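You operate a simulated robot arm through the tools that you are given. There is no shell and no other tool. Be economical: measure what you need, move in short steps, check, and stop when the job is done.

You are at the controls of a simulated robot arm. One attempt, no reset.

TASK
Swap the orange reel in the small carton for the taped white coil and shut the flaps.
Fine: the reel is too tall, stand it on the pack bench top; all four flaps flat, short ones first; leave the other coils.

Only the result counts: the job must be done as asked and must still hold three seconds after the hand-in. Knocking over, shifting, dropping, spilling or breaking anything else fails it.

THE ROBOT
A 6-joint arm with a fingered hand on a trunk, on a base that drives. Base frame: it is fixed to the floor where the robot stands at the start and does not move with it; the origin is under the middle of the robot, x ahead of it, y to its left, z up; the surface under the hand at the start is at about z = 760. Units: mm, degrees, N and s.
With the tool pointing down near the work surface it reaches from about 100 to 780 mm from the robot's upright axis, wherever it stands. Its first joint turns from -166.0 to 166.0 degrees. Places, roughly: pack bench top [700, 0, 800]; small carton back flap [600, -100, 900]; small carton front flap [400, -100, 900]; small carton inside [500, -100, 800]; small carton left flap [500, 0, 900]; small carton right flap [500, -300, 900]; small orange reel (15x15x11 cm) [500, -100, 800]; taped black coil [1500, -1750, 250]; taped blue coil [1500, -1500, 1250]; taped green coil [1500, -2000, 250]; taped orange coil [1500, -1250, 1250]; taped yellow coil [1500, -1500, 1250]. Payload 5 kg.
Tool frame: the origin (TCP) lies between the finger pads and is the grasp point; the fingertips stand 36 mm ahead of it; z points along the fingers, y is the line along which they close. The gripper opens to 120 mm. The gripper's body begins 42 mm behind the TCP. The gripper is a hand of 4 fingers: y runs from the thumb to the fingers, the wrist lies at [-19, -123, -211] in the tool frame, and closing takes about 1.5 s.
Orientation is told as [roll, pitch, yaw] about the base's x, y, z axes, in that order, counted from this pose: with the fingers straight down and the wrist toward the robot, the tool's x, y and z point along [0, 1, 0], [1, 0, 0] and [0, 0, -1] of the base frame.

THE INTERFACE
- The arm moves only by the tool play_rows. Its argument "motion" is a list of rows, each a list of 2 entries, a list of its own where there are three numbers: the shift along the tool's x, y, z in mm, then the turn, a rotation vector about the tool's x, y, z in degrees. In form: [[[dx, dy, dz], [rx, ry, rz]], ...]. A call has 1 to 12 rows; each row is the pose to reach, as a shift and turn from the pose commanded when the call began, along the tool's axes at that moment. "claw" is the gripper command, from -1 (shut) to 1 (fully open), values between in proportion, set as the call begins (left out, the last holds). Rows are played at 5 a second. More than 50 mm and 8.6 degrees between two rows, or a gripper value outside its range, and nothing of the call is played. Where a pose cannot be reached the arm comes as near as it can. A force on the tool above 90 N (or 10 N above the force at the start of the call, whichever is more), or a blocked arm, ends the call early, and 0.2 s more pass. The fingers move at their own pace (about 45 mm/s each) and stop on an object; they squeeze with about 30 N. The grip force told is the motor's: it shows also when the fingers shut on nothing. Time passes only in rows, and 0.2 s behind the last, so rows that repeat a pose let the fingers close. The reply holds the time, the measured pose of the TCP, the force on the tool along the base axes, the opening and the grip force, in the units named above and with some noise, with the torque about the TCP (base axes, N m) and any sound that the robot's microphone picked up.
- Cameras (640 x 400 px; columns grow to the right, rows downward): "scene" is now at [107, -6.3, 1752.7]; the picture's right is [-0.07, -1.00, 0.00], its down [-0.77, 0.05, -0.64] and it looks along [0.64, -0.04, -0.77] (base axes); focal length 287 px, centre (320, 200). "wrist" rides on the gripper at [73, -101, -142] in the tool frame; the picture's right is [-0.79, 0.29, -0.54], its down [-0.56, -0.70, 0.44] and it looks along [-0.25, 0.65, 0.71] (tool axes); focal length 280 px, centre (320, 200). There is no depth. A picture from a camera that has moved, and an enlarged one, comes with that camera's place and axes in the base frame and with its lens.
- capture(camera): a new picture of that camera. The clock stands still meanwhile.
- slide_trunk(by): slides the trunk up (or, below 0, down) by that many mm; the arm and the scene camera ride with it, the base frame stays. It gives what a move gives, with no picture.
- roll_base(legs): drives the robot by 1 to 6 legs, each [ahead, turn to the left] in mm and degrees, along the robot's own axes; the way and the turn of a leg run together, so that a leg with both is an arc; at most 1500 mm and 180 degrees a leg. The arm and the cameras ride along, it lands a little off, and it stops where it bumps. It gives what a move gives.
- set_fingers(index, middle, ring, thumb_bend, thumb_turn): sets how far each is bent, from 0 (flat) to 1 (curled in); at 0.3 the hand is open as for a grip, at 0.7 the pads meet at the TCP. One left out holds its place. A second passes; each finger stops where it meets its share of the squeeze, and holds until it gets a number again. A gripper value or a shape takes the hand back. It gives what a move gives, with no picture; readings hold the bend of each and the force on the fingers (four entries, about 0 where the hand has none), thumb and palm. thumb_turn goes from beside the hand (0) to across from the fingers (1), as for a grip.
- hand_shape(shape): the hand has 4 fingers and takes this shape, open, in about a second: jaw (thumb against the fingers, like two jaws); tri (thumb and two fingers); tip (a fingertip pinch); poke (one finger out to press); point (the index stretched); flat (the hand flat); cup (the hand cupped); fist (a fist). The gripper value then closes the fingers along that shape, each until it touches; the sizes above hold for jaw. It gives what a move gives, with no picture.
- turn_head(pan, tilt): turns the head with the scene camera to pan (to the left, within 86 degrees either way) and tilt (down, from -29 to 69), counted from straight ahead of the robot. It gives what a move gives.
- close_up(camera, box): a new picture of the part [left, top, right, bottom] of that camera's present view, enlarged. The clock stands still meanwhile.
- finish_job(): hands the job in; it is judged then, once.

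Work in short steps. Places have to be worked out from the pictures, the camera data and where the tool is seen: move nearer, look again, correct. Check each grasp and each placing, and mend what went wrong. You have 120 turns and 82 pictures in all, those below and enlarged ones among them. Open the gripper and draw the arm clear of the work before you hand the job in, unless the task says otherwise; then end with one line.

The tools are called after "Emit:" as name(argument=value, ...) on one line, values as JSON. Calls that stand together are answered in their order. play_rows: Moves the arm, as the interface text tells. Its arguments: {"type":"object","properties":{"motion":{"type":"array","items":{"type":"array"}},"claw":{"type":"number"}},"required":["motion"]} The other tools are called the same way: slide_trunk (by) slides the trunk up or down; hand_shape (shape) gives the hand a shape; set_fingers (index, middle, ring, thumb_bend, thumb_turn) moves the fingers one by one; roll_base (legs) drives the base; turn_head (pan, tilt) turns the head that bears the scene camera; capture (camera) takes a picture; close_up (camera, box) takes an enlarged picture of a part of a camera's view; finish_job () hands the job in.

At the start:

```text
t: 0.0
position: [699.3, 147.3, 1152.9]
orientation: [0.0, 0.0, -0.1]
force: [-0.6, -0.5, 0.1]
moment: [0.02, 0.0, 0.03]
finger_gap: 119.5
gripper_force: 0.1
shape: jaw
bend: [0.3, 0.3, 0.3, 0.3, 0.98]
finger forces: [0.0, 0.1, 0.1, 0.0, 0.0, 0.0]
trunk travel left (down, up): [-775.0, 65.0]
robot x, y, heading: [-0.5, -3.4, -0.2]
head pan, tilt: [-3.7, 50.4]
```

scene: 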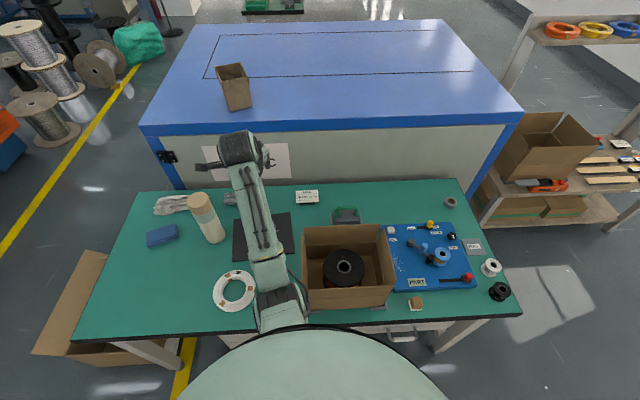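
wrist: 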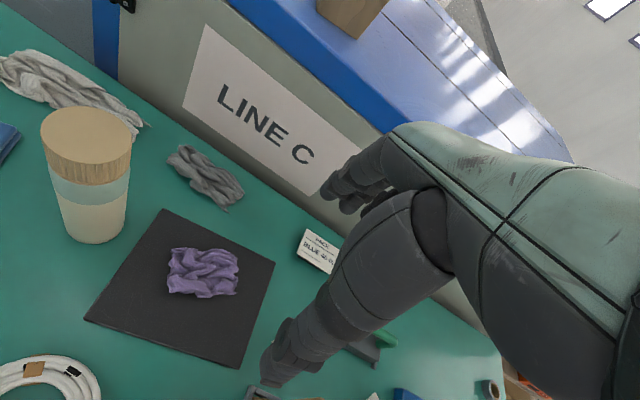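

The scene shows the carton with the reel ahead-right and the white taped coil on the bench to the left. I take enlarged looks at both.

Emit:
close_up(camera="scene", box=[280, 200, 420, 320])

Emit:
close_up(camera="scene", box=[190, 240, 310, 340])

```text
3.33 times, centred on (350, 260) of scene
camera zoom: at [107.0, -6.3, 1752.7], right [-0.07, -1.0, 0.0], down [-0.77, 0.05, -0.64], along [0.64, -0.04, -0.77], focal length 957 px, centre (220, 0)
```

zoom: 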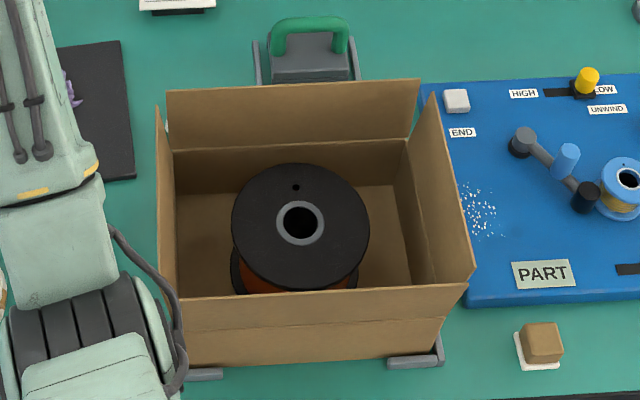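

```text
4.00 times, centred on (250, 290) of scene
camera zoom: at [107.0, -6.3, 1752.7], right [-0.07, -1.0, 0.0], down [-0.77, 0.05, -0.64], along [0.64, -0.04, -0.77], focal length 1148 px, centre (600, -160)
```

zoom: 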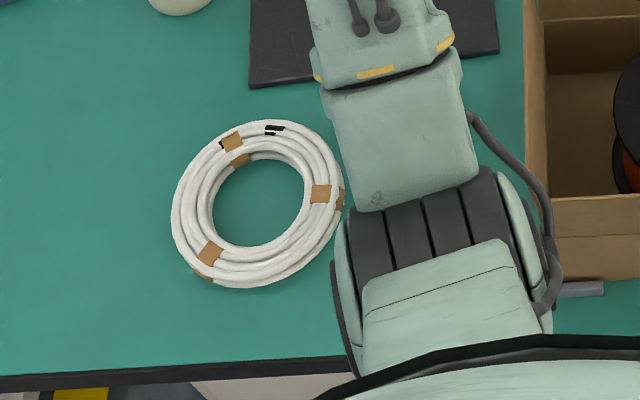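

The carton spans roughly x 448–638, y −251…9, with rim near z 863 and flaps standing to about 936. The reel is at about (542, −113) with its top near 875, and the coil is at about (523, 269). I swing the hand above the reel, yawed so the fingers span the carton's long direction.

Emit:
play_rows(motion=[[[-26, -15.7, 5], [0, 0, 8]], [[-52, -31, 10], [0, 0, 16]], [[-79, -47, 15], [0, 0, 24]], [[-105, -63, 20], [0, 0, 32]], [[-131, -79, 25], [0, 0, 40]], [[-157, -94, 30], [0, 0, 48]], [[-183, -110, 35], [0, 0, 56]], [[-210, -126, 40], [0, 0, 64]], [[-236, -141, 45], [0, 0, 72]], [[-262, -157, 50], [0, 0, 80]]])

Emit:
set_fingers(index=0.12, middle=0.12, ring=0.12, thumb_bend=0.12, thumb_turn=1)

Emit:
capture(camera="scene")

Emit:
capture(camera="wrist")

```text
t: 2.2
position: [546.0, -124.3, 1088.1]
orientation: [0.2, -0.1, -80.1]
force: [-0.2, -0.6, -0.1]
moment: [0.01, -0.01, 0.03]
finger_gap: 119.4
gripper_force: 0.2
shape: jaw
bend: [0.3, 0.3, 0.3, 0.3, 0.98]
finger forces: [0.0, 0.1, 0.0, 0.0, 0.0, 0.0]
out of reach, approached as far as the arm can: row 9, 10
trunk travel left (down, up): [-775.0, 65.0]
robot x, y, heading: [0.3, -4.1, -0.1]
head pan, tilt: [-3.7, 50.4]
```

```text
t: 3.2
position: [546.4, -122.9, 1087.3]
orientation: [0.3, -0.2, -80.1]
force: [0.4, 0.6, 0.0]
moment: [0.0, -0.01, 0.02]
finger_gap: 170.7
gripper_force: 0.1
shape: fingers
bend: [0.12, 0.12, 0.12, 0.12, 0.96]
finger forces: [0.1, 0.1, 0.1, 0.0, 0.0, 0.0]
trunk travel left (down, up): [-775.0, 65.0]
robot x, y, heading: [-1.5, -3.0, 0.1]
head pan, tilt: [-3.7, 50.4]
```

```text
77 pictures are left
camera scene: at [106.9, -6.7, 1752.7], right [-0.07, -1.0, 0.0], down [-0.77, 0.05, -0.64], along [0.64, -0.04, -0.77], focal length 287 px, centre (320, 200)
```

scene: 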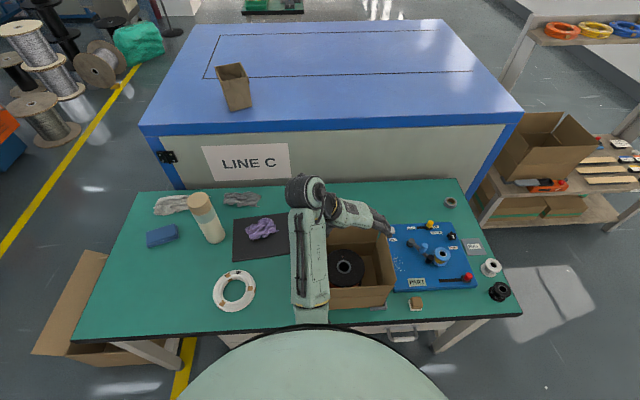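

```text
76 pictures are left
camera wrist: at [599.8, -10.8, 1229.9], right [-0.73, -0.42, 0.54], down [-0.67, 0.59, -0.45], along [-0.13, -0.69, -0.71], focal length 280 px, centre (320, 200)
```

wrist: 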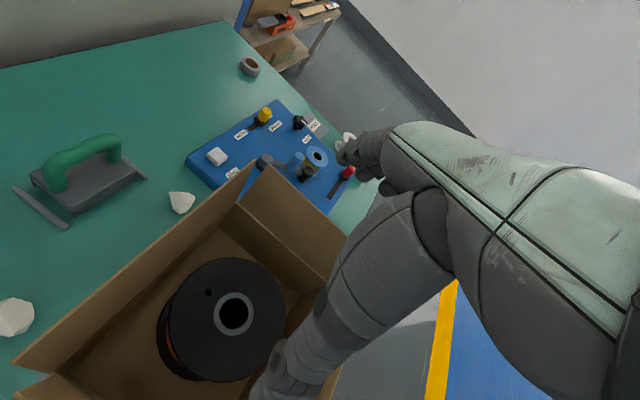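

The wrist view puts the reel's axis at about (541, −117) with its top near 875, which agrees with the scene view. Opened wide, the hand gives a 170 mm gap, enough for the ~140 mm flange. I lower it partway and check.

Emit:
play_rows(motion=[[[0, 0, 30], [0, 0, 0]], [[0, 0, 60], [0, 0, 0]], [[0, 0, 90], [0, 0, 0]], [[0, 0, 115], [0, 0, 0]]])

Emit:
capture(camera="wrist")

Emit:
close_up(camera="scene", box=[270, 160, 430, 320])

```text
t: 4.2
position: [546.1, -124.3, 971.6]
orientation: [0.0, 0.0, -80.1]
force: [-0.4, -0.3, -0.6]
moment: [-0.01, 0.02, -0.05]
finger_gap: 170.4
gripper_force: 0.0
shape: fingers
bend: [0.12, 0.12, 0.12, 0.12, 0.96]
finger forces: [0.0, 0.1, 0.2, 0.1, 0.0, 0.0]
trunk travel left (down, up): [-775.0, 65.0]
robot x, y, heading: [0.9, -6.4, -0.0]
head pan, tilt: [-3.7, 50.4]
```

```text
75 pictures are left
camera wrist: at [600.3, -11.8, 1114.0], right [-0.73, -0.42, 0.54], down [-0.67, 0.59, -0.44], along [-0.14, -0.69, -0.71], focal length 280 px, centre (320, 200)
```

wrist: 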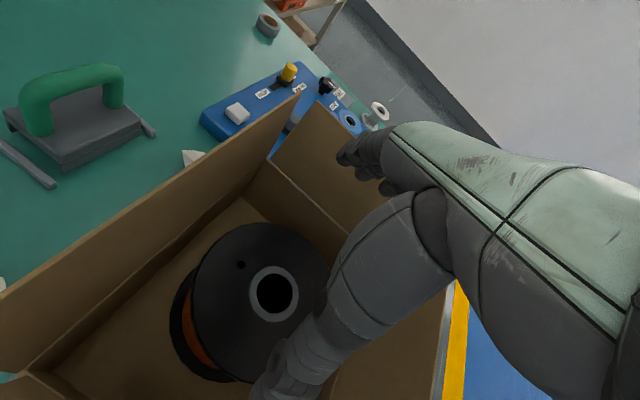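

```text
2.50 times, centred on (350, 240) of scene
camera zoom: at [107.0, -6.5, 1752.7], right [-0.07, -1.0, 0.0], down [-0.77, 0.05, -0.64], along [0.64, -0.04, -0.77], focal length 718 px, centre (245, 100)
```

zoom: 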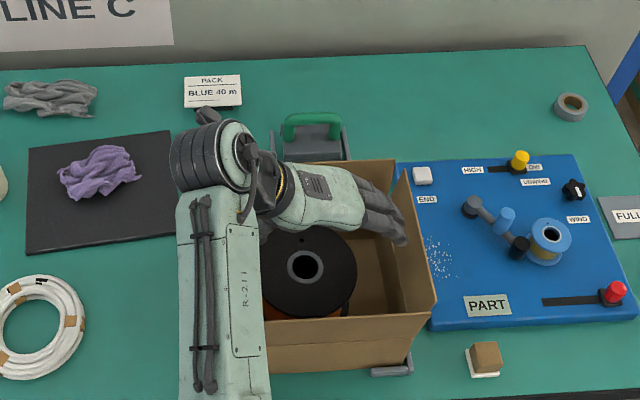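

The reel axis reads about (540, −118), with the hand at (546, −124). I open a little more, correct sideways and lower to around the flange.

Emit:
set_fingers(index=0.08, middle=0.08, ring=0.08, thumb_bend=0.07)

Emit:
play_rows(motion=[[[-5, -7, 0], [0, 0, 0]], [[-5, -7, 25], [0, 0, 0]], [[-5, -7, 50], [0, 0, 0]]])

Emit:
capture(camera="wrist")

Emit:
close_up(camera="scene", box=[290, 180, 410, 300])

```text
t: 5.2
position: [547.6, -123.1, 972.5]
orientation: [0.0, 0.1, -80.1]
force: [-0.8, 0.1, -0.5]
moment: [0.0, -0.02, -0.03]
finger_gap: 181.1
gripper_force: 0.1
shape: fingers
bend: [0.08, 0.08, 0.08, 0.07, 0.96]
finger forces: [0.0, 0.1, 0.0, 0.0, 0.0, 0.0]
trunk travel left (down, up): [-775.0, 65.0]
robot x, y, heading: [-0.6, -2.3, 0.1]
head pan, tilt: [-3.7, 50.4]
```

```text
t: 6.0
position: [541.5, -117.3, 921.4]
orientation: [-0.1, 0.0, -80.1]
force: [-0.4, 0.1, 0.2]
moment: [0.01, 0.01, 0.04]
finger_gap: 180.7
gripper_force: 0.1
shape: fingers
bend: [0.08, 0.08, 0.08, 0.07, 0.96]
finger forces: [0.1, 0.0, 0.0, 0.0, 0.0, 0.0]
trunk travel left (down, up): [-775.0, 65.0]
robot x, y, heading: [-3.1, -1.3, -0.1]
head pan, tilt: [-3.7, 50.4]
```

```text
73 pictures are left
camera wrist: at [595.0, -5.5, 1064.0], right [-0.73, -0.42, 0.54], down [-0.67, 0.59, -0.44], along [-0.14, -0.69, -0.71], focal length 280 px, centre (320, 200)
```

wrist: 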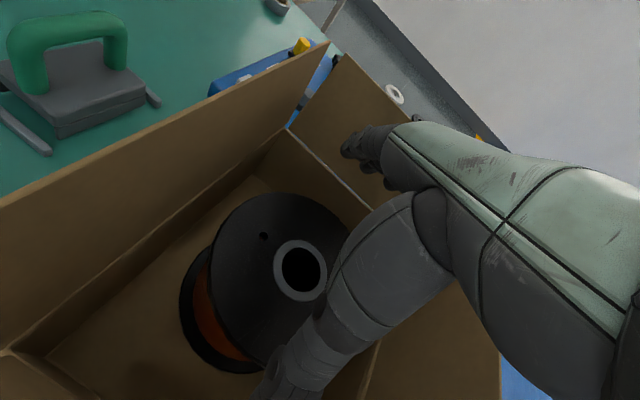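

```text
3.33 times, centred on (350, 240) of scene
camera zoom: at [107.2, -6.5, 1752.7], right [-0.07, -1.0, 0.0], down [-0.77, 0.05, -0.64], along [0.64, -0.04, -0.77], focal length 957 px, centre (220, 67)
```

zoom: 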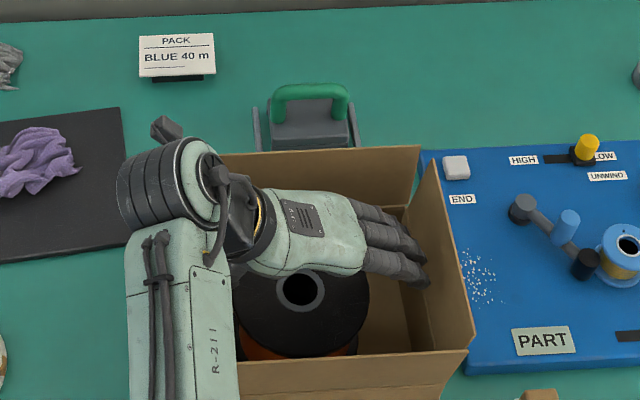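

Clearances look right: fingers near y −219, thumb left of the flange. I lower further with the force guard.

Emit:
play_rows(motion=[[[0, 0, 20], [0, 0, 0]], [[0, 0, 40], [0, 0, 0]], [[0, 0, 55], [0, 0, 0]]])

Emit:
capture(camera="wrist")

Emit:
close_up(camera="scene", box=[290, 180, 410, 300])

```text
t: 6.8
position: [540.4, -117.6, 869.2]
orientation: [0.2, -0.1, -80.0]
force: [0.5, 3.3, 9.8]
moment: [0.64, 0.07, -0.04]
finger_gap: 183.3
gripper_force: 4.4
shape: fingers
bend: [0.08, 0.08, 0.08, 0.03, 0.95]
finger forces: [0.0, 0.1, 0.0, 0.1, 8.4, 0.0]
trunk travel left (down, up): [-775.0, 65.0]
robot x, y, heading: [2.6, -5.4, 0.1]
head pan, tilt: [-3.7, 50.4]
```

```text
71 pictures are left
camera wrist: at [594.1, -4.6, 1011.4], right [-0.73, -0.42, 0.54], down [-0.67, 0.59, -0.45], along [-0.13, -0.69, -0.71], focal length 280 px, centre (320, 200)
```

wrist: 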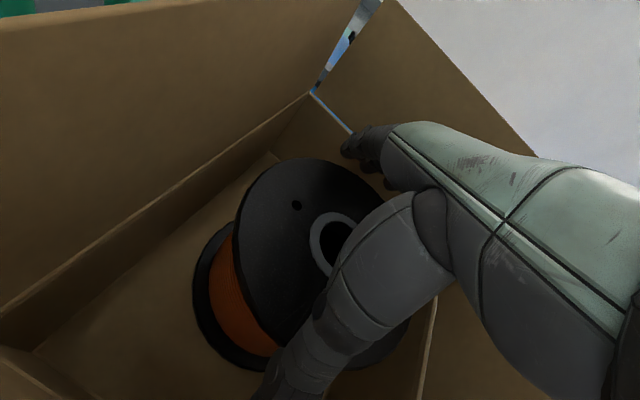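

```text
3.33 times, centred on (350, 240) of scene
camera zoom: at [104.6, -4.9, 1753.1], right [-0.06, -1.0, 0.0], down [-0.77, 0.05, -0.64], along [0.64, -0.04, -0.77], focal length 957 px, centre (220, 67)
```

zoom: 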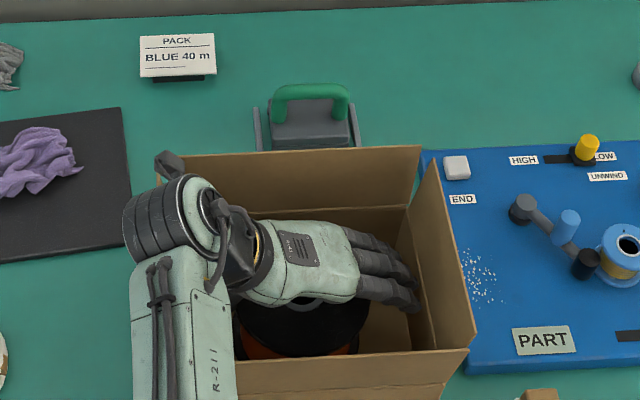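

The thumb is bearing on the flange edge (8 N, pushing outward). I back up, shift the hand about 11 mm to the left, and lower again.

Emit:
play_rows(motion=[[[0, 0, -20], [0, 0, 0]], [[2, -11, -20], [0, 0, 0]], [[2, -11, -5], [0, 0, 0]]])

Emit:
set_fingers(thumb_bend=0.02, index=0.06, middle=0.06, ring=0.06)

Emit:
play_rows(motion=[[[0, 0, 8], [0, 0, 0]], [[0, 0, 16], [0, 0, 0]], [[0, 0, 22], [0, 0, 0]]])

Emit:
capture(camera="wrist")

```text
t: 7.6
position: [540.4, -106.4, 872.9]
orientation: [0.0, 0.0, -80.1]
force: [0.4, 0.2, -0.9]
moment: [0.01, 0.0, 0.01]
finger_gap: 181.7
gripper_force: 0.0
shape: fingers
bend: [0.08, 0.08, 0.08, 0.07, 0.96]
finger forces: [0.0, 0.0, 0.1, 0.0, 0.0, 0.1]
trunk travel left (down, up): [-775.0, 65.0]
robot x, y, heading: [-0.2, -3.8, 0.4]
head pan, tilt: [-3.7, 50.4]
```

```text
t: 8.6
position: [541.6, -105.6, 873.6]
orientation: [0.0, 0.0, -80.1]
force: [0.4, 0.3, 0.2]
moment: [0.01, 0.01, 0.01]
finger_gap: 186.3
gripper_force: 0.1
shape: fingers
bend: [0.06, 0.06, 0.06, 0.02, 0.96]
finger forces: [0.0, 0.0, 0.0, 0.1, 0.2, 0.0]
trunk travel left (down, up): [-775.0, 65.0]
robot x, y, heading: [3.6, -5.4, -0.1]
head pan, tilt: [-3.7, 50.4]
```

```text
t: 9.4
position: [539.1, -104.1, 852.6]
orientation: [0.2, -0.1, -80.2]
force: [0.5, -0.6, 10.8]
moment: [-0.31, -0.14, 0.0]
finger_gap: 189.6
gripper_force: 5.2
shape: fingers
bend: [0.04, 0.06, 0.06, 0.02, 0.96]
finger forces: [6.1, 0.0, 0.0, 0.0, 3.2, 0.1]
trunk travel left (down, up): [-775.0, 65.0]
robot x, y, heading: [0.8, -2.6, 0.1]
head pan, tilt: [-3.7, 50.4]
```

```text
69 pictures are left
camera wrist: at [594.1, 6.3, 994.8], right [-0.73, -0.42, 0.54], down [-0.67, 0.59, -0.45], along [-0.13, -0.69, -0.71], focal length 280 px, centre (320, 200)
```

wrist: 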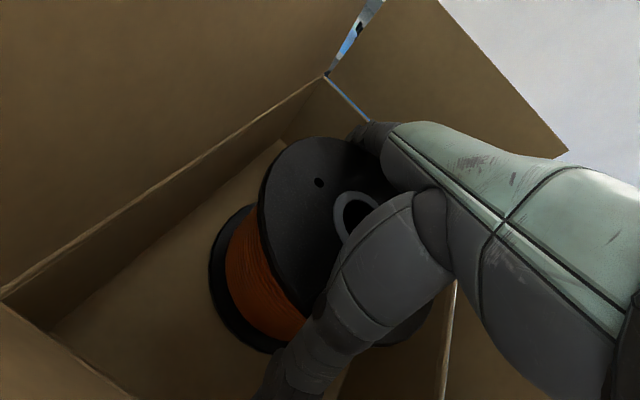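

Both thumb and index now straddle the flange rim, with TCP about 20 mm below the reel's top. I raise slightly and close the fingers around the flange to see how it holds.

Emit:
play_rows(motion=[[[0, 2, -6], [0, 0, 0]], [[0, 5, -6], [0, 0, 0]]])

Emit:
set_fingers(thumb_bend=0.6, index=0.6, middle=0.6, ring=0.6)

Emit:
capture(camera="wrist")

Emit:
close_up(camera="scene", box=[290, 180, 410, 300])

```text
t: 10.0
position: [539.7, -110.9, 856.1]
orientation: [0.0, 0.1, -80.0]
force: [0.5, 0.5, 1.1]
moment: [-0.04, 0.01, 0.03]
finger_gap: 187.2
gripper_force: 0.7
shape: fingers
bend: [0.06, 0.06, 0.06, 0.02, 0.95]
finger forces: [0.5, 0.1, 0.0, 0.0, 1.5, 0.0]
trunk travel left (down, up): [-775.0, 65.0]
robot x, y, heading: [-1.5, -0.9, -0.1]
head pan, tilt: [-3.7, 50.4]
```

```text
t: 11.0
position: [541.1, -109.5, 859.6]
orientation: [0.2, -0.1, -80.1]
force: [-0.5, 2.3, 25.4]
moment: [0.65, -0.08, 0.42]
finger_gap: 174.1
gripper_force: 62.9
shape: fingers
bend: [0.1, 0.28, 0.3, 0.3, 0.91]
finger forces: [16.5, 25.3, 16.7, 0.1, 67.2, 0.0]
trunk travel left (down, up): [-775.0, 65.0]
robot x, y, heading: [1.1, -6.4, -0.1]
head pan, tilt: [-3.7, 50.4]
```

```text
68 pictures are left
camera wrist: at [594.0, 1.7, 1001.2], right [-0.73, -0.42, 0.54], down [-0.67, 0.59, -0.45], along [-0.13, -0.69, -0.71], focal length 280 px, centre (320, 200)
```

wrist: 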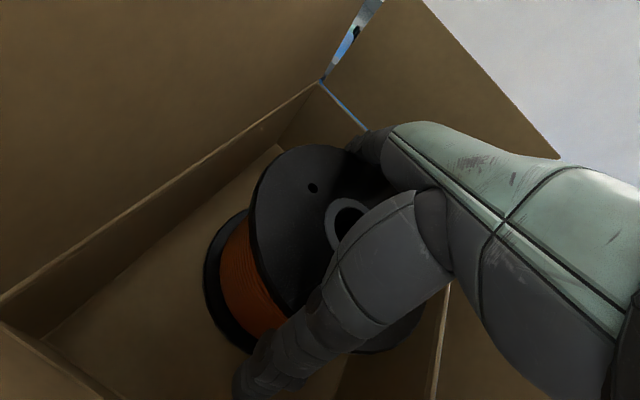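

```text
3.33 times, centred on (350, 240) of scene
camera zoom: at [103.6, -5.4, 1753.1], right [-0.07, -1.0, 0.0], down [-0.77, 0.05, -0.64], along [0.64, -0.04, -0.77], focal length 957 px, centre (220, 67)
```

zoom: 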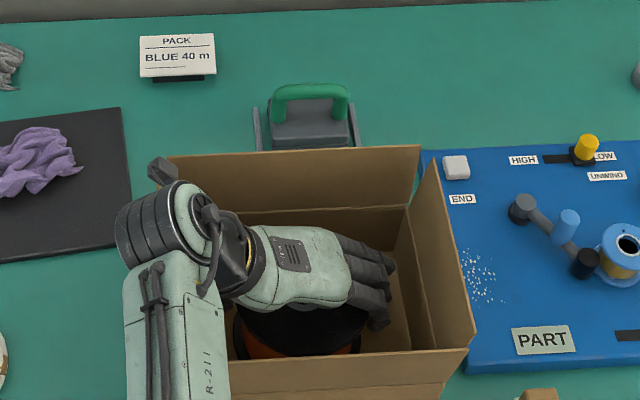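

The fingers close on the rim. I test-lift slowly by 30 mm.

Emit:
play_rows(motion=[[[0, 0, -8], [0, 0, 0]], [[0, 0, -16], [0, 0, 0]], [[0, 0, -24], [0, 0, 0]], [[0, 0, -30], [0, 0, 0]], [[0, 0, -30], [0, 0, 0]]])

Emit:
capture(camera="wrist")

```text
t: 12.2
position: [541.2, -110.6, 886.1]
orientation: [0.0, 0.0, -80.1]
force: [0.7, 0.7, -2.7]
moment: [0.01, -0.04, -0.02]
finger_gap: 172.4
gripper_force: 52.4
shape: fingers
bend: [0.11, 0.28, 0.3, 0.32, 0.91]
finger forces: [12.6, 23.6, 15.9, 0.0, 52.8, 0.0]
trunk travel left (down, up): [-775.0, 65.0]
robot x, y, heading: [0.9, -7.0, -0.2]
head pan, tilt: [-3.7, 50.4]
```

```text
66 pictures are left
camera wrist: at [595.3, 0.8, 1028.3], right [-0.73, -0.42, 0.54], down [-0.67, 0.59, -0.44], along [-0.14, -0.69, -0.71], focal length 280 px, centre (320, 200)
```

wrist: 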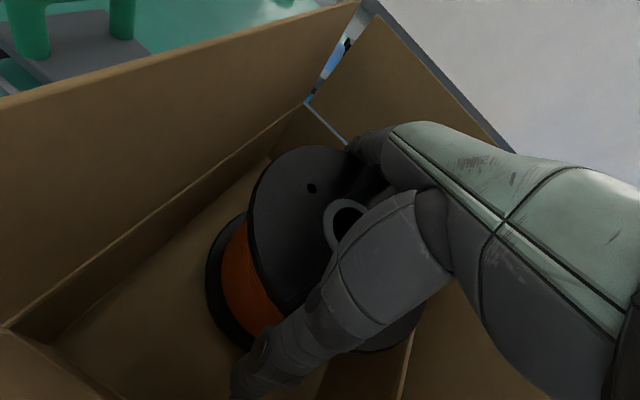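

The reel lifts with the hand, tool force about 3 N. I raise it well clear of the flaps.

Emit:
play_rows(motion=[[[0, 0, -25], [0, 0, 0]], [[0, 0, -50], [0, 0, 0]], [[0, 0, -75], [0, 0, 0]], [[0, 0, -100], [0, 0, 0]], [[0, 0, -125], [0, 0, 0]], [[0, 0, -150], [0, 0, 0]], [[0, 0, -175], [0, 0, 0]], [[0, 0, -200], [0, 0, 0]]])

Emit:
capture(camera="scene")

```text
t: 14.0
position: [543.8, -114.3, 1082.9]
orientation: [0.1, -0.1, -80.0]
force: [-0.2, 0.1, -4.1]
moment: [0.04, 0.0, -0.04]
finger_gap: 171.9
gripper_force: 51.6
shape: fingers
bend: [0.11, 0.28, 0.3, 0.33, 0.91]
finger forces: [12.5, 23.5, 15.7, 0.1, 52.1, 0.1]
out of reach, approached as far as the arm can: row 8
trunk travel left (down, up): [-775.0, 65.0]
robot x, y, heading: [-1.4, -5.8, -0.3]
head pan, tilt: [-3.7, 50.4]
```

```text
65 pictures are left
camera scene: at [107.6, -6.6, 1752.6], right [-0.07, -1.0, 0.0], down [-0.77, 0.05, -0.64], along [0.64, -0.04, -0.77], focal length 287 px, centre (320, 200)
```

scene: 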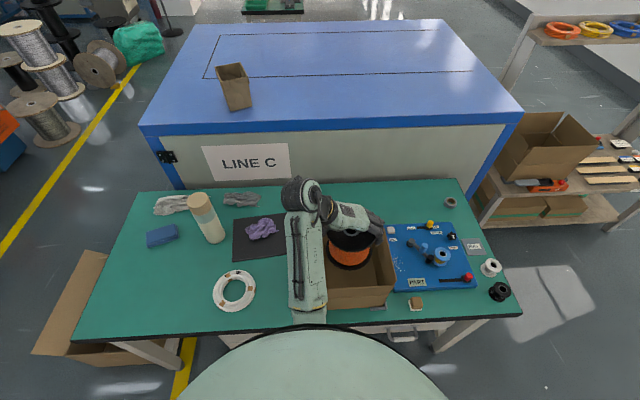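

The reel is out, its bottom near z 985. I carry it left in slow rows while turning the wrist back toward the robot.

Emit:
play_rows(motion=[[[1, -25, 0], [0, 0, -4]], [[3, -50, 0], [0, 0, -8]], [[4, -75, 0], [0, 0, -12]], [[6, -100, 0], [0, 0, -16]], [[8, -125, 0], [0, 0, -20]], [[10, -150, 0], [0, 0, -24]], [[12, -175, 0], [0, 0, -28]], [[14, -200, 0], [0, 0, -32]], [[17, -225, 0], [0, 0, -36]], [[20, -250, 0], [0, 0, -40]], [[24, -275, 0], [0, 0, -44]], [[28, -300, 0], [0, 0, -48]]])

```text
t: 16.6
position: [518.5, 187.4, 1080.6]
orientation: [-0.1, 0.0, -32.1]
force: [0.5, 0.0, -2.6]
moment: [0.04, 0.03, 0.01]
finger_gap: 171.6
gripper_force: 50.5
shape: fingers
bend: [0.11, 0.28, 0.3, 0.33, 0.91]
finger forces: [12.0, 23.0, 15.1, 0.0, 50.5, 0.0]
trunk travel left (down, up): [-775.0, 65.0]
robot x, y, heading: [1.2, -5.6, -0.3]
head pan, tilt: [-3.7, 50.4]
```

Halfway. I carry on to about (510, 470), left of the coil, still high.

Emit:
play_rows(motion=[[[20, -13, 0], [0, 0, -3.5]], [[39, -26, 0], [0, 0, -7]], [[59, -39, 0], [0, 0, -10.5]], [[79, -52, 0], [0, 0, -14]], [[98, -65, 0], [0, 0, -17.5]], [[118, -78, 0], [0, 0, -21]], [[138, -91, 0], [0, 0, -24.5]], [[157, -105, 0], [0, 0, -28]], [[177, -118, 0], [0, 0, -31.5]], [[197, -131, 0], [0, 0, -35]], [[216, -144, 0], [0, 0, -38.5]], [[236, -157, 0], [0, 0, -42]]])

Emit:
turn_head(pan=35, tilt=50)

Emit:
capture(camera="scene")

Emit:
capture(camera="wrist")

```text
t: 19.2
position: [512.9, 471.6, 1080.8]
orientation: [-0.1, 0.1, 9.8]
force: [0.2, -0.4, -2.4]
moment: [0.02, 0.0, 0.0]
finger_gap: 171.3
gripper_force: 49.6
shape: fingers
bend: [0.11, 0.28, 0.3, 0.33, 0.91]
finger forces: [11.9, 22.5, 14.9, 0.0, 49.5, 0.1]
trunk travel left (down, up): [-775.0, 65.0]
robot x, y, heading: [-3.3, -1.4, 0.1]
head pan, tilt: [-3.7, 50.4]
```

```text
t: 20.2
position: [512.1, 471.1, 1081.5]
orientation: [0.0, 0.1, 10.0]
force: [0.1, -0.2, -2.9]
moment: [0.01, 0.02, 0.02]
finger_gap: 171.4
gripper_force: 49.2
shape: fingers
bend: [0.11, 0.28, 0.3, 0.33, 0.91]
finger forces: [11.6, 22.6, 14.9, 0.0, 49.5, 0.0]
trunk travel left (down, up): [-775.0, 65.0]
robot x, y, heading: [1.2, -2.7, -0.1]
head pan, tilt: [35.0, 50.0]
```

```text
64 pictures are left
camera scene: at [94.0, 43.5, 1753.2], right [0.57, -0.82, 0.0], down [-0.63, -0.44, -0.64], along [0.53, 0.37, -0.77], focal length 287 px, centre (320, 200)
```

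scene: 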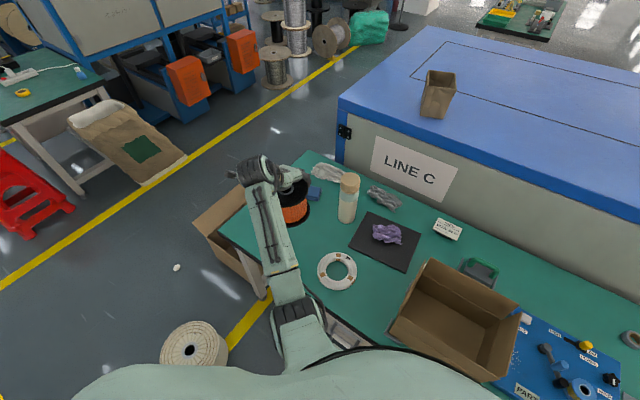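

```text
63 pictures are left
camera wrist: at [400.3, 524.6, 1223.8], right [0.42, -0.73, 0.54], down [-0.59, -0.67, -0.44], along [0.69, -0.14, -0.71], focal length 280 px, centre (320, 200)
```

wrist: 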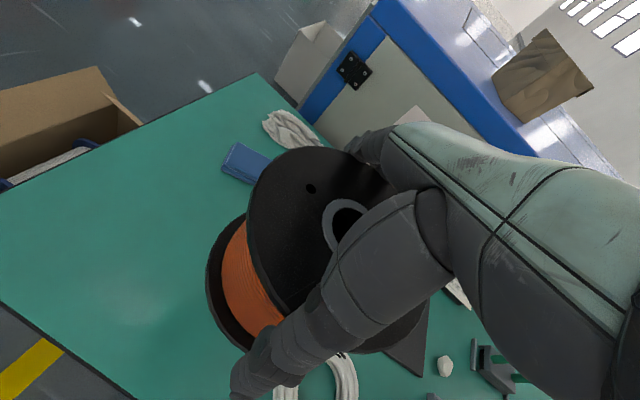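

The spot under the reel is clear bench: the front edge is near x 398, the left edge near y 768, and the coil is well to the right. I lower to about 20 mm above, shifting slightly away from the front edge.

Emit:
play_rows(motion=[[[-1, 7, 25], [0, 0, 0]], [[-2, 13, 50], [0, 0, 0]], [[-3, 20, 75], [0, 0, 0]], [[-3, 20, 100], [0, 0, 0]], [[-3, 20, 125], [0, 0, 0]], [[-3, 20, 150], [0, 0, 0]], [[-3, 20, 175], [0, 0, 0]], [[-3, 20, 195], [0, 0, 0]], [[-3, 20, 207], [0, 0, 0]]])

Emit:
close_up(camera="scene", box=[220, 140, 360, 300])

```text
t: 22.2
position: [531.8, 471.1, 873.9]
orientation: [-0.1, -0.1, 10.0]
force: [-0.3, 0.1, -2.5]
moment: [0.01, 0.07, -0.01]
finger_gap: 170.5
gripper_force: 48.1
shape: fingers
bend: [0.11, 0.28, 0.3, 0.34, 0.91]
finger forces: [11.4, 21.9, 14.6, 0.0, 48.5, 0.1]
trunk travel left (down, up): [-775.0, 65.0]
robot x, y, heading: [-1.9, -2.3, -0.2]
head pan, tilt: [35.0, 50.0]
```

```text
2.50 times, centred on (290, 220) of scene
camera zoom: at [94.1, 43.5, 1753.2], right [0.57, -0.82, 0.0], down [-0.63, -0.44, -0.64], along [0.53, 0.37, -0.77], focal length 718 px, centre (395, 150)
```

zoom: 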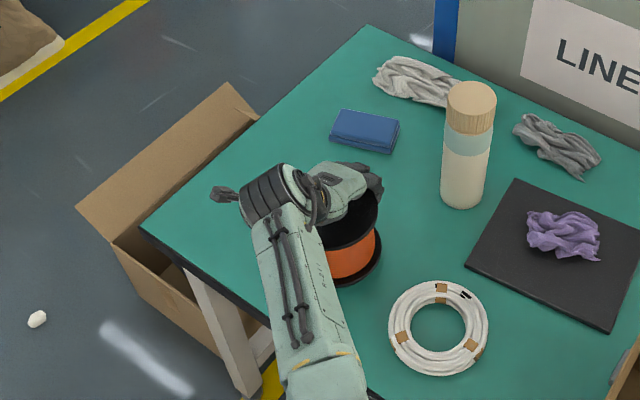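

Not down yet. I lower in 3 mm steps until the force shows contact.

Emit:
play_rows(motion=[[[0, 0, 3], [0, 0, 0]], [[0, 0, 6], [0, 0, 0]], [[0, 0, 9], [0, 0, 0]], [[0, 0, 12], [0, 0, 0]], [[0, 0, 15], [0, 0, 0]], [[0, 0, 18], [0, 0, 0]], [[0, 0, 21], [0, 0, 0]]])

```text
t: 23.9
position: [533.0, 469.9, 856.6]
orientation: [0.2, -0.2, 9.8]
force: [-0.3, -7.3, 11.9]
moment: [0.3, 0.13, 0.06]
finger_gap: 171.3
gripper_force: 55.8
shape: fingers
bend: [0.11, 0.28, 0.3, 0.33, 0.91]
finger forces: [14.8, 23.9, 16.4, 0.0, 55.7, 0.0]
trunk travel left (down, up): [-775.0, 65.0]
robot x, y, heading: [0.0, -4.3, -0.3]
head pan, tilt: [35.0, 50.0]
```

Contact at TCP 856, as expected. I ease off 1 mm, then open the fingers to let go.

Emit:
play_rows(motion=[[[0, 0, -1], [0, 0, 0]]])

Emit:
set_fingers(thumb_bend=0.04, index=0.06, middle=0.06, ring=0.06)

Emit:
capture(camera="wrist")

```text
t: 24.2
position: [533.1, 468.5, 855.6]
orientation: [0.1, -0.1, 9.8]
force: [1.8, -6.9, 12.7]
moment: [0.32, -0.03, -0.06]
finger_gap: 171.3
gripper_force: 54.3
shape: fingers
bend: [0.11, 0.28, 0.3, 0.33, 0.91]
finger forces: [15.3, 24.4, 16.6, 0.0, 53.4, 0.0]
trunk travel left (down, up): [-775.0, 65.0]
robot x, y, heading: [0.6, -0.1, -0.2]
head pan, tilt: [35.0, 50.0]
```

```text
t: 25.2
position: [531.9, 470.1, 853.9]
orientation: [0.0, 0.0, 9.9]
force: [-0.3, -0.2, -0.3]
moment: [0.01, -0.03, 0.02]
finger_gap: 185.9
gripper_force: 0.7
shape: fingers
bend: [0.06, 0.06, 0.06, 0.04, 0.96]
finger forces: [0.0, 0.0, 0.1, 0.0, 0.4, 0.0]
trunk travel left (down, up): [-775.0, 65.0]
robot x, y, heading: [-2.0, -2.9, -0.2]
head pan, tilt: [35.0, 50.0]
```

```text
61 pictures are left
camera wrist: at [419.5, 524.3, 996.1], right [0.42, -0.73, 0.54], down [-0.59, -0.67, -0.44], along [0.69, -0.14, -0.71], focal length 280 px, centre (320, 200)
```

wrist: 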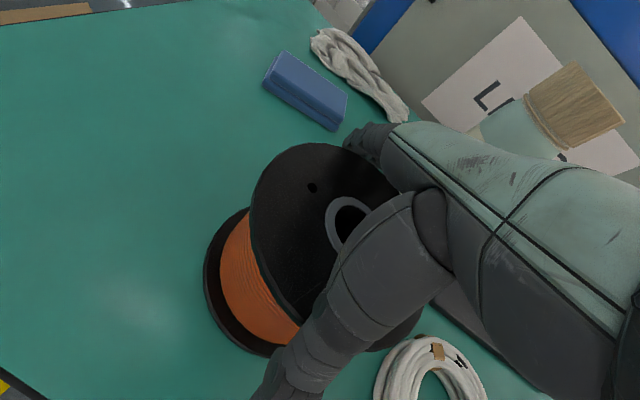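

Released, forces near zero. I rise straight up slowly, then faster.

Emit:
play_rows(motion=[[[0, -2, -8], [0, 0, 0]], [[0, -2, -18], [0, 0, 0]], [[0, -2, -35], [0, 0, 0]], [[0, -2, -60], [0, 0, 0]], [[0, -2, -100], [0, 0, 0]], [[0, -2, -145], [0, 0, 0]], [[0, -2, -190], [0, 0, 0]]])

Emit:
capture(camera="scene")

```text
t: 26.9
position: [529.5, 470.5, 1044.1]
orientation: [-0.1, 0.0, 10.0]
force: [0.2, 0.4, 0.6]
moment: [0.02, 0.0, 0.01]
finger_gap: 185.7
gripper_force: 0.1
shape: fingers
bend: [0.06, 0.06, 0.06, 0.04, 0.96]
finger forces: [0.0, 0.0, 0.0, 0.1, 0.1, 0.1]
trunk travel left (down, up): [-775.0, 65.0]
robot x, y, heading: [-1.0, -3.5, 0.2]
head pan, tilt: [35.0, 50.0]
```

```text
60 pictures are left
camera scene: at [93.2, 42.9, 1753.2], right [0.57, -0.82, 0.0], down [-0.63, -0.44, -0.64], along [0.53, 0.37, -0.77], focal length 287 px, centre (320, 200)
```

scene: 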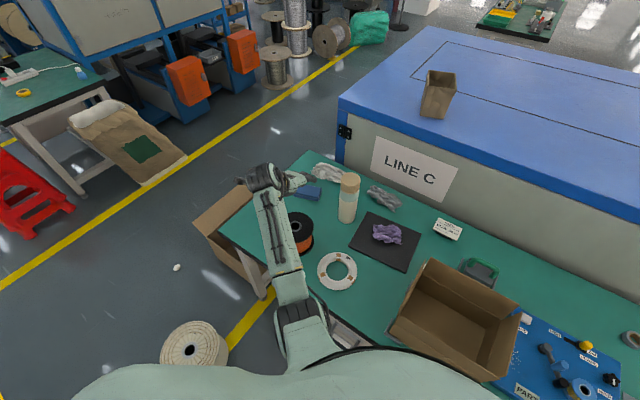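

The reel stands upright on the bench at about (532, 470). The coil's centre is about (522, 267), so I set the jaw shape and move above its right-hand strand with the thumb side over the hole.

Emit:
hand_shape(shape="jaw")

Emit:
play_rows(motion=[[[-21, -4, 0], [0, 0, 7.5]], [[-42, -7, 0], [0, 0, 15]], [[-64, -11, 0], [0, 0, 22.5]], [[-85, -14, 0], [0, 0, 30]], [[-106, -18, 0], [0, 0, 37.5]], [[-127, -22, 0], [0, 0, 45]], [[-149, -25, 0], [0, 0, 52.5]], [[-170, -29, 0], [0, 0, 60]], [[-191, -32, 10], [0, 0, 67.5]], [[-212, -36, 20], [0, 0, 75]], [[-233, -40, 30], [0, 0, 82.5]], [[-255, -43, 40], [0, 0, 90]]], claw=0.35)

Emit:
capture(camera="wrist")

Emit:
close_up(camera="scene", box=[240, 180, 400, 300])

```text
t: 27.8
position: [531.8, 470.3, 1043.8]
orientation: [0.0, 0.0, 9.9]
force: [0.0, 0.4, 0.5]
moment: [0.0, -0.01, 0.0]
finger_gap: 120.1
gripper_force: 0.1
shape: jaw
bend: [0.3, 0.3, 0.3, 0.3, 0.97]
finger forces: [0.1, 0.1, 0.0, 0.1, 0.1, 0.0]
trunk travel left (down, up): [-775.0, 65.0]
robot x, y, heading: [-1.8, -3.3, -0.1]
head pan, tilt: [35.0, 50.0]
```

```text
t: 30.4
position: [561.0, 207.4, 962.8]
orientation: [0.1, -0.1, -80.2]
force: [-0.7, 0.4, -0.2]
moment: [-0.01, -0.03, 0.01]
finger_gap: 81.8
gripper_force: 0.1
shape: jaw
bend: [0.27, 0.38, 0.35, 0.61, 0.99]
finger forces: [0.0, 0.1, 0.0, 0.1, 0.0, 0.0]
out of reach, approached as far as the arm can: row 9, 10, 11, 12
trunk travel left (down, up): [-775.0, 65.0]
robot x, y, heading: [4.0, -2.9, 0.2]
head pan, tilt: [35.0, 50.0]
```

```text
59 pictures are left
camera wrist: at [615.0, 319.1, 1105.1], right [-0.73, -0.42, 0.54], down [-0.67, 0.59, -0.44], along [-0.14, -0.69, -0.71], focal length 280 px, centre (320, 200)
```

wrist: 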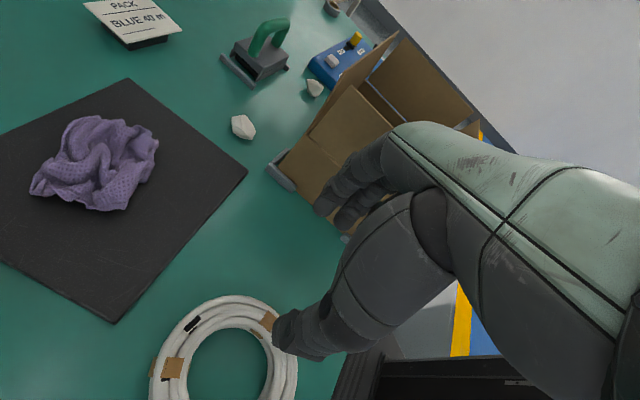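

```text
3.33 times, centred on (320, 240) of scene
camera zoom: at [94.7, 42.1, 1753.2], right [0.57, -0.82, 0.0], down [-0.63, -0.44, -0.64], along [0.53, 0.37, -0.77], focal length 957 px, centre (320, 67)
```

zoom: 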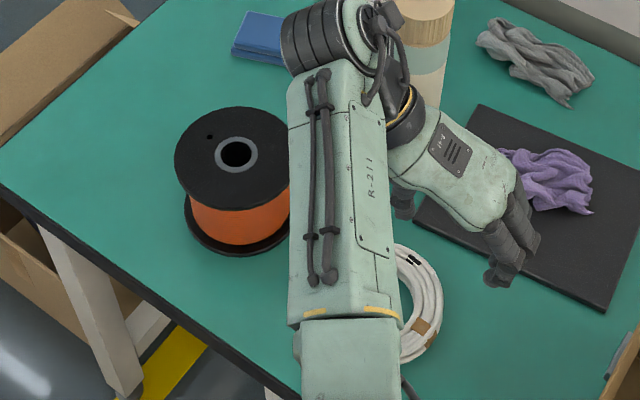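

Yaw −80 is at the wrist's limit here. I turn back to yaw −50 and take a point above the strand on the far-right side of the coil, near (559, 223).

Emit:
play_rows(motion=[[[0, -4, 0], [0, 0, -7.5]], [[0, -8, 10], [0, 0, -15]], [[1, -12, 20], [0, 0, -22.5]], [[1, -16, 30], [0, 0, -30]], [[1, -16, 50], [0, 0, -30]]], claw=0.35)

Emit:
capture(camera="wrist")

```text
t: 31.6
position: [559.8, 223.2, 913.2]
orientation: [-0.1, 0.1, -49.9]
force: [-0.5, 0.1, 0.0]
moment: [-0.02, 0.01, 0.04]
finger_gap: 81.0
gripper_force: 0.0
shape: jaw
bend: [0.27, 0.38, 0.35, 0.61, 0.99]
finger forces: [0.1, 0.0, 0.2, 0.0, 0.0, 0.1]
trunk travel left (down, up): [-775.0, 65.0]
robot x, y, heading: [-2.6, 2.0, -0.1]
head pan, tilt: [35.0, 50.0]
```

```text
57 pictures are left
camera wrist: at [549.7, 347.8, 1054.9], right [-0.42, -0.73, 0.54], down [-0.88, 0.18, -0.44], along [0.23, -0.66, -0.71], focal length 280 px, centre (320, 200)
```

wrist: 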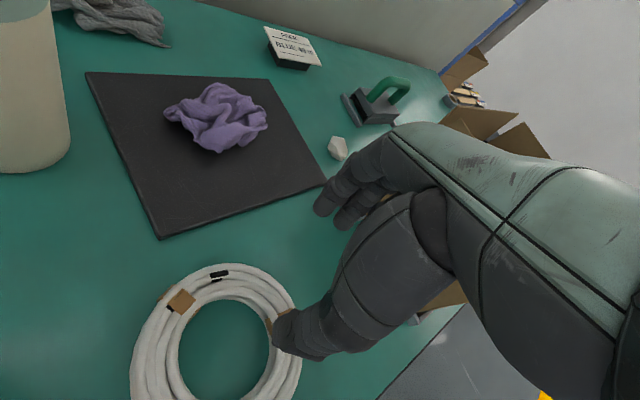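

The coil's centre reads (525, 268). The thumb tip is over the hole and the fingers outside the ring, so the TCP lies over the strand. I lower.

Emit:
play_rows(motion=[[[0, 0, 25], [0, 0, 0]], [[0, 0, 50], [0, 0, 0]], [[0, 0, 75], [0, 0, 0]], [[0, 0, 90], [0, 0, 0]], [[0, 0, 100], [0, 0, 0]]])

Emit:
capture(camera="wrist")

Emit:
close_up(camera="scene", box=[280, 200, 400, 300])

```text
t: 32.8
position: [558.6, 223.8, 814.7]
orientation: [0.0, 0.1, -50.2]
force: [-0.4, -0.4, -0.2]
moment: [0.01, 0.03, 0.0]
finger_gap: 81.5
gripper_force: 0.1
shape: jaw
bend: [0.27, 0.38, 0.35, 0.61, 0.99]
finger forces: [0.0, 0.1, 0.0, 0.0, 0.1, 0.0]
trunk travel left (down, up): [-775.0, 65.0]
robot x, y, heading: [0.9, -3.5, -0.2]
head pan, tilt: [35.0, 50.0]
```

```text
56 pictures are left
camera wrist: at [549.4, 347.7, 956.0], right [-0.42, -0.73, 0.54], down [-0.88, 0.18, -0.44], along [0.23, -0.66, -0.71], focal length 280 px, centre (320, 200)
```

wrist: 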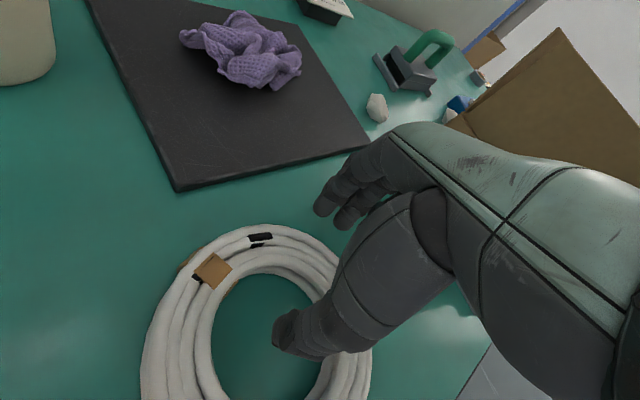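

```text
4.00 times, centred on (340, 250) of scene
camera zoom: at [93.6, 43.0, 1753.2], right [0.57, -0.82, 0.0], down [-0.63, -0.44, -0.64], along [0.53, 0.37, -0.77], focal length 1148 px, centre (240, 0)
```

zoom: 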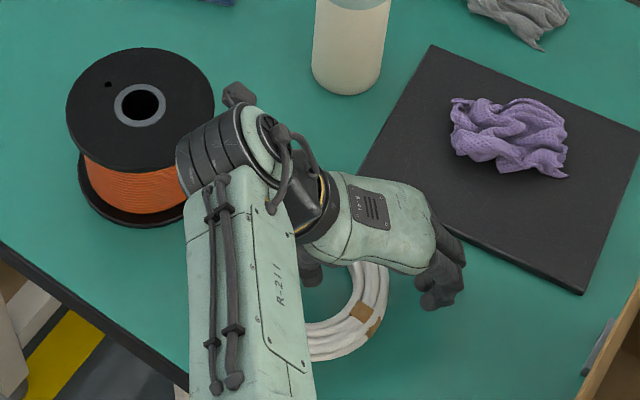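

The thumb is inside the hole and the fingers are outside. I lower the last 12 mm and close.

Emit:
play_rows(motion=[[[0, 0, 5], [0, 0, 0]], [[0, 0, 9], [0, 0, 0]], [[0, 0, 12], [0, 0, 0]]])

Emit:
play_rows(motion=[[[0, 0, 0], [0, 0, 0]], [[0, 0, 0], [0, 0, 0]], [[0, 0, 0], [0, 0, 0]], [[0, 0, 0], [0, 0, 0]], [[0, 0, 0], [0, 0, 0]], [[0, 0, 0], [0, 0, 0]], [[0, 0, 0], [0, 0, 0]], [[0, 0, 0], [0, 0, 0]]], claw=-0.9)

Emit:
capture(camera="wrist")

```text
t: 33.5
position: [559.2, 224.6, 801.3]
orientation: [-0.1, 0.0, -50.1]
force: [0.1, -0.3, -0.2]
moment: [0.02, 0.01, -0.03]
finger_gap: 81.3
gripper_force: 0.0
shape: jaw
bend: [0.27, 0.38, 0.35, 0.61, 0.99]
finger forces: [0.0, 0.1, 0.0, 0.0, 0.0, 0.1]
trunk travel left (down, up): [-775.0, 65.0]
robot x, y, heading: [-0.1, -1.9, -0.1]
head pan, tilt: [35.0, 50.0]
```

```text
t: 35.4
position: [558.7, 224.1, 801.6]
orientation: [0.1, 0.0, -50.1]
force: [-0.5, -0.1, 0.1]
moment: [-0.06, -0.03, 0.0]
finger_gap: 19.8
gripper_force: 29.6
shape: jaw
bend: [0.73, 0.6, 0.65, 0.74, 1.0]
finger forces: [16.5, 8.6, 0.5, 0.0, 24.9, 0.1]
trunk travel left (down, up): [-775.0, 65.0]
robot x, y, heading: [-2.9, -4.3, -0.1]
head pan, tilt: [35.0, 50.0]
```

```text
54 pictures are left
camera wrist: at [549.9, 347.7, 943.8], right [-0.42, -0.73, 0.54], down [-0.88, 0.18, -0.44], along [0.23, -0.66, -0.71], focal length 280 px, centre (320, 200)
```

wrist: 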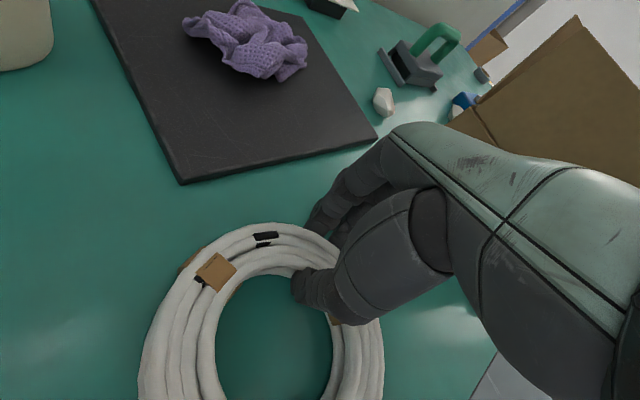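

The grip is on the strand at about 30 N. I test-lift.

Emit:
play_rows(motion=[[[0, 0, -6], [0, 0, 0]], [[0, 0, -12], [0, 0, 0]], [[0, 0, -20], [0, 0, 0]], [[0, 0, -30], [0, 0, 0]], [[0, 0, -45], [0, 0, 0]]])

Emit:
capture(camera="wrist")

Emit:
close_up(camera="scene", box=[280, 200, 400, 300])

```text
t: 36.5
position: [557.9, 224.9, 846.9]
orientation: [-0.1, 0.0, -50.2]
force: [-0.2, 0.3, -2.1]
moment: [-0.08, -0.04, -0.05]
finger_gap: 19.6
gripper_force: 29.8
shape: jaw
bend: [0.73, 0.61, 0.66, 0.74, 1.0]
finger forces: [16.4, 8.4, 2.3, 0.0, 26.5, 0.0]
trunk travel left (down, up): [-775.0, 65.0]
robot x, y, heading: [0.6, -3.0, -0.1]
head pan, tilt: [35.0, 50.0]
```

```text
53 pictures are left
camera wrist: at [549.3, 347.7, 988.4], right [-0.42, -0.73, 0.54], down [-0.88, 0.18, -0.44], along [0.22, -0.66, -0.71], focal length 280 px, centre (320, 200)
```

wrist: 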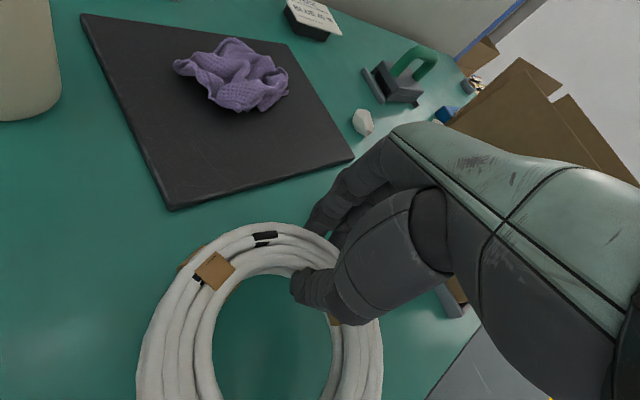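

```text
4.00 times, centred on (340, 250) of scene
camera zoom: at [93.4, 42.8, 1753.2], right [0.57, -0.82, 0.0], down [-0.63, -0.44, -0.64], along [0.53, 0.37, -0.77], focal length 1148 px, centre (240, 0)
```

zoom: 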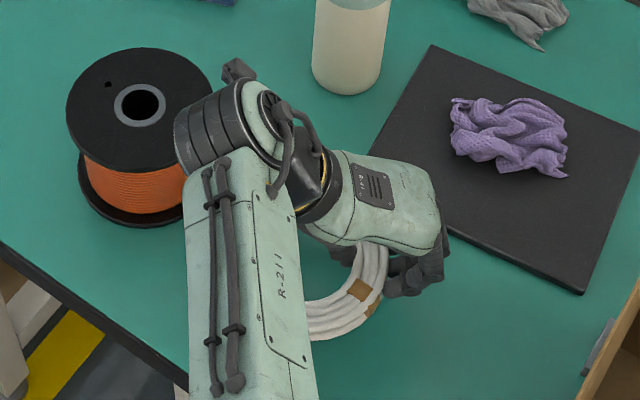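

The coil is held level. I raise it to TCP 1050, above the flaps.

Emit:
play_rows(motion=[[[0, 0, -25], [0, 0, 0]], [[0, 0, -50], [0, 0, 0]], [[0, 0, -75], [0, 0, 0]], [[0, 0, -100], [0, 0, 0]], [[0, 0, -125], [0, 0, 0]], [[0, 0, -150], [0, 0, 0]], [[0, 0, -175], [0, 0, 0]], [[0, 0, -205], [0, 0, 0]]])

Emit:
turn_head(pan=-10, tilt=55)

Emit:
play_rows(motion=[[[-21, 25, 0], [0, 0, 2]], [[-42, 51, 0], [0, 0, 4]], [[-63, 76, 0], [0, 0, 6]], [[-84, 102, 0], [0, 0, 8]], [[-105, 127, 0], [0, 0, 10]], [[-126, 153, 0], [0, 0, 12]], [[-147, 178, 0], [0, 0, 14]], [[-168, 204, 0], [0, 0, 16]], [[-189, 229, 0], [0, 0, 18]], [[-210, 255, 0], [0, 0, 20]], [[-231, 280, 0], [0, 0, 20]], [[-251, 305, 0], [0, 0, 20]]])

Emit:
capture(camera="scene")

Emit:
capture(camera="wrist")

```text
t: 38.4
position: [558.9, 226.0, 1052.1]
orientation: [0.0, 0.0, -50.1]
force: [1.1, 1.0, -1.0]
moment: [-0.06, -0.07, 0.01]
finger_gap: 19.7
gripper_force: 29.9
shape: jaw
bend: [0.73, 0.61, 0.66, 0.74, 1.0]
finger forces: [16.5, 8.4, 2.4, 0.0, 26.4, 0.1]
trunk travel left (down, up): [-775.0, 65.0]
robot x, y, heading: [-3.5, -5.1, 0.2]
head pan, tilt: [35.0, 50.0]
```

```text
t: 39.5
position: [560.5, 225.6, 1051.4]
orientation: [0.0, 0.0, -50.0]
force: [0.4, -0.9, -2.1]
moment: [-0.06, -0.08, 0.02]
finger_gap: 19.6
gripper_force: 30.1
shape: jaw
bend: [0.73, 0.61, 0.66, 0.74, 1.0]
finger forces: [16.4, 8.3, 2.3, 0.0, 26.3, 0.0]
trunk travel left (down, up): [-775.0, 65.0]
robot x, y, heading: [-0.2, -0.9, -0.1]
head pan, tilt: [-10.0, 55.0]
```

```text
t: 42.1
position: [563.2, -171.3, 1052.6]
orientation: [0.0, 0.0, -70.2]
force: [0.7, 0.4, -1.6]
moment: [-0.11, 0.0, 0.02]
finger_gap: 19.4
gripper_force: 30.0
shape: jaw
bend: [0.73, 0.61, 0.66, 0.74, 1.0]
finger forces: [16.3, 8.4, 2.5, 0.0, 26.4, 0.0]
trunk travel left (down, up): [-775.0, 65.0]
robot x, y, heading: [-2.1, -5.4, -0.1]
head pan, tilt: [-10.0, 55.0]
```

```text
51 pictures are left
camera scene: at [101.8, -15.5, 1746.7], right [-0.17, -0.98, 0.0], down [-0.81, 0.14, -0.57], along [0.56, -0.1, -0.82], focal length 287 px, centre (320, 200)
```

scene: 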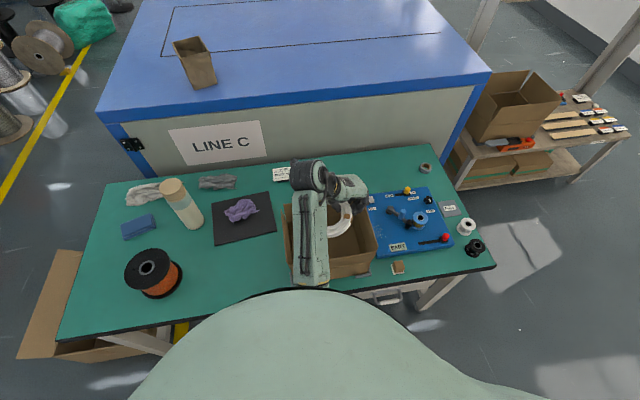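

```text
50 pictures are left
camera wrist: at [596.6, -53.1, 1194.1], right [-0.64, -0.54, 0.54], down [-0.77, 0.47, -0.44], along [-0.01, -0.7, -0.71], focal length 280 px, centre (320, 200)
```

wrist: 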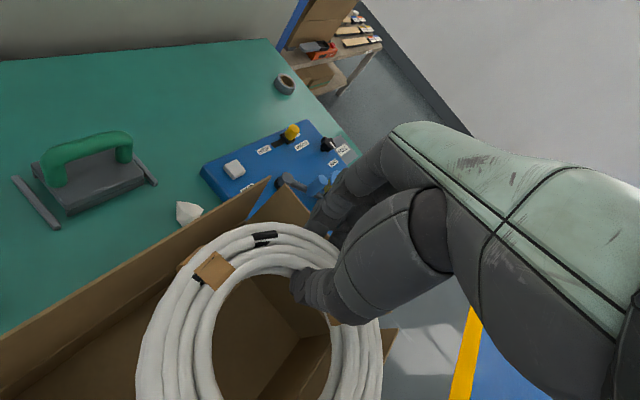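

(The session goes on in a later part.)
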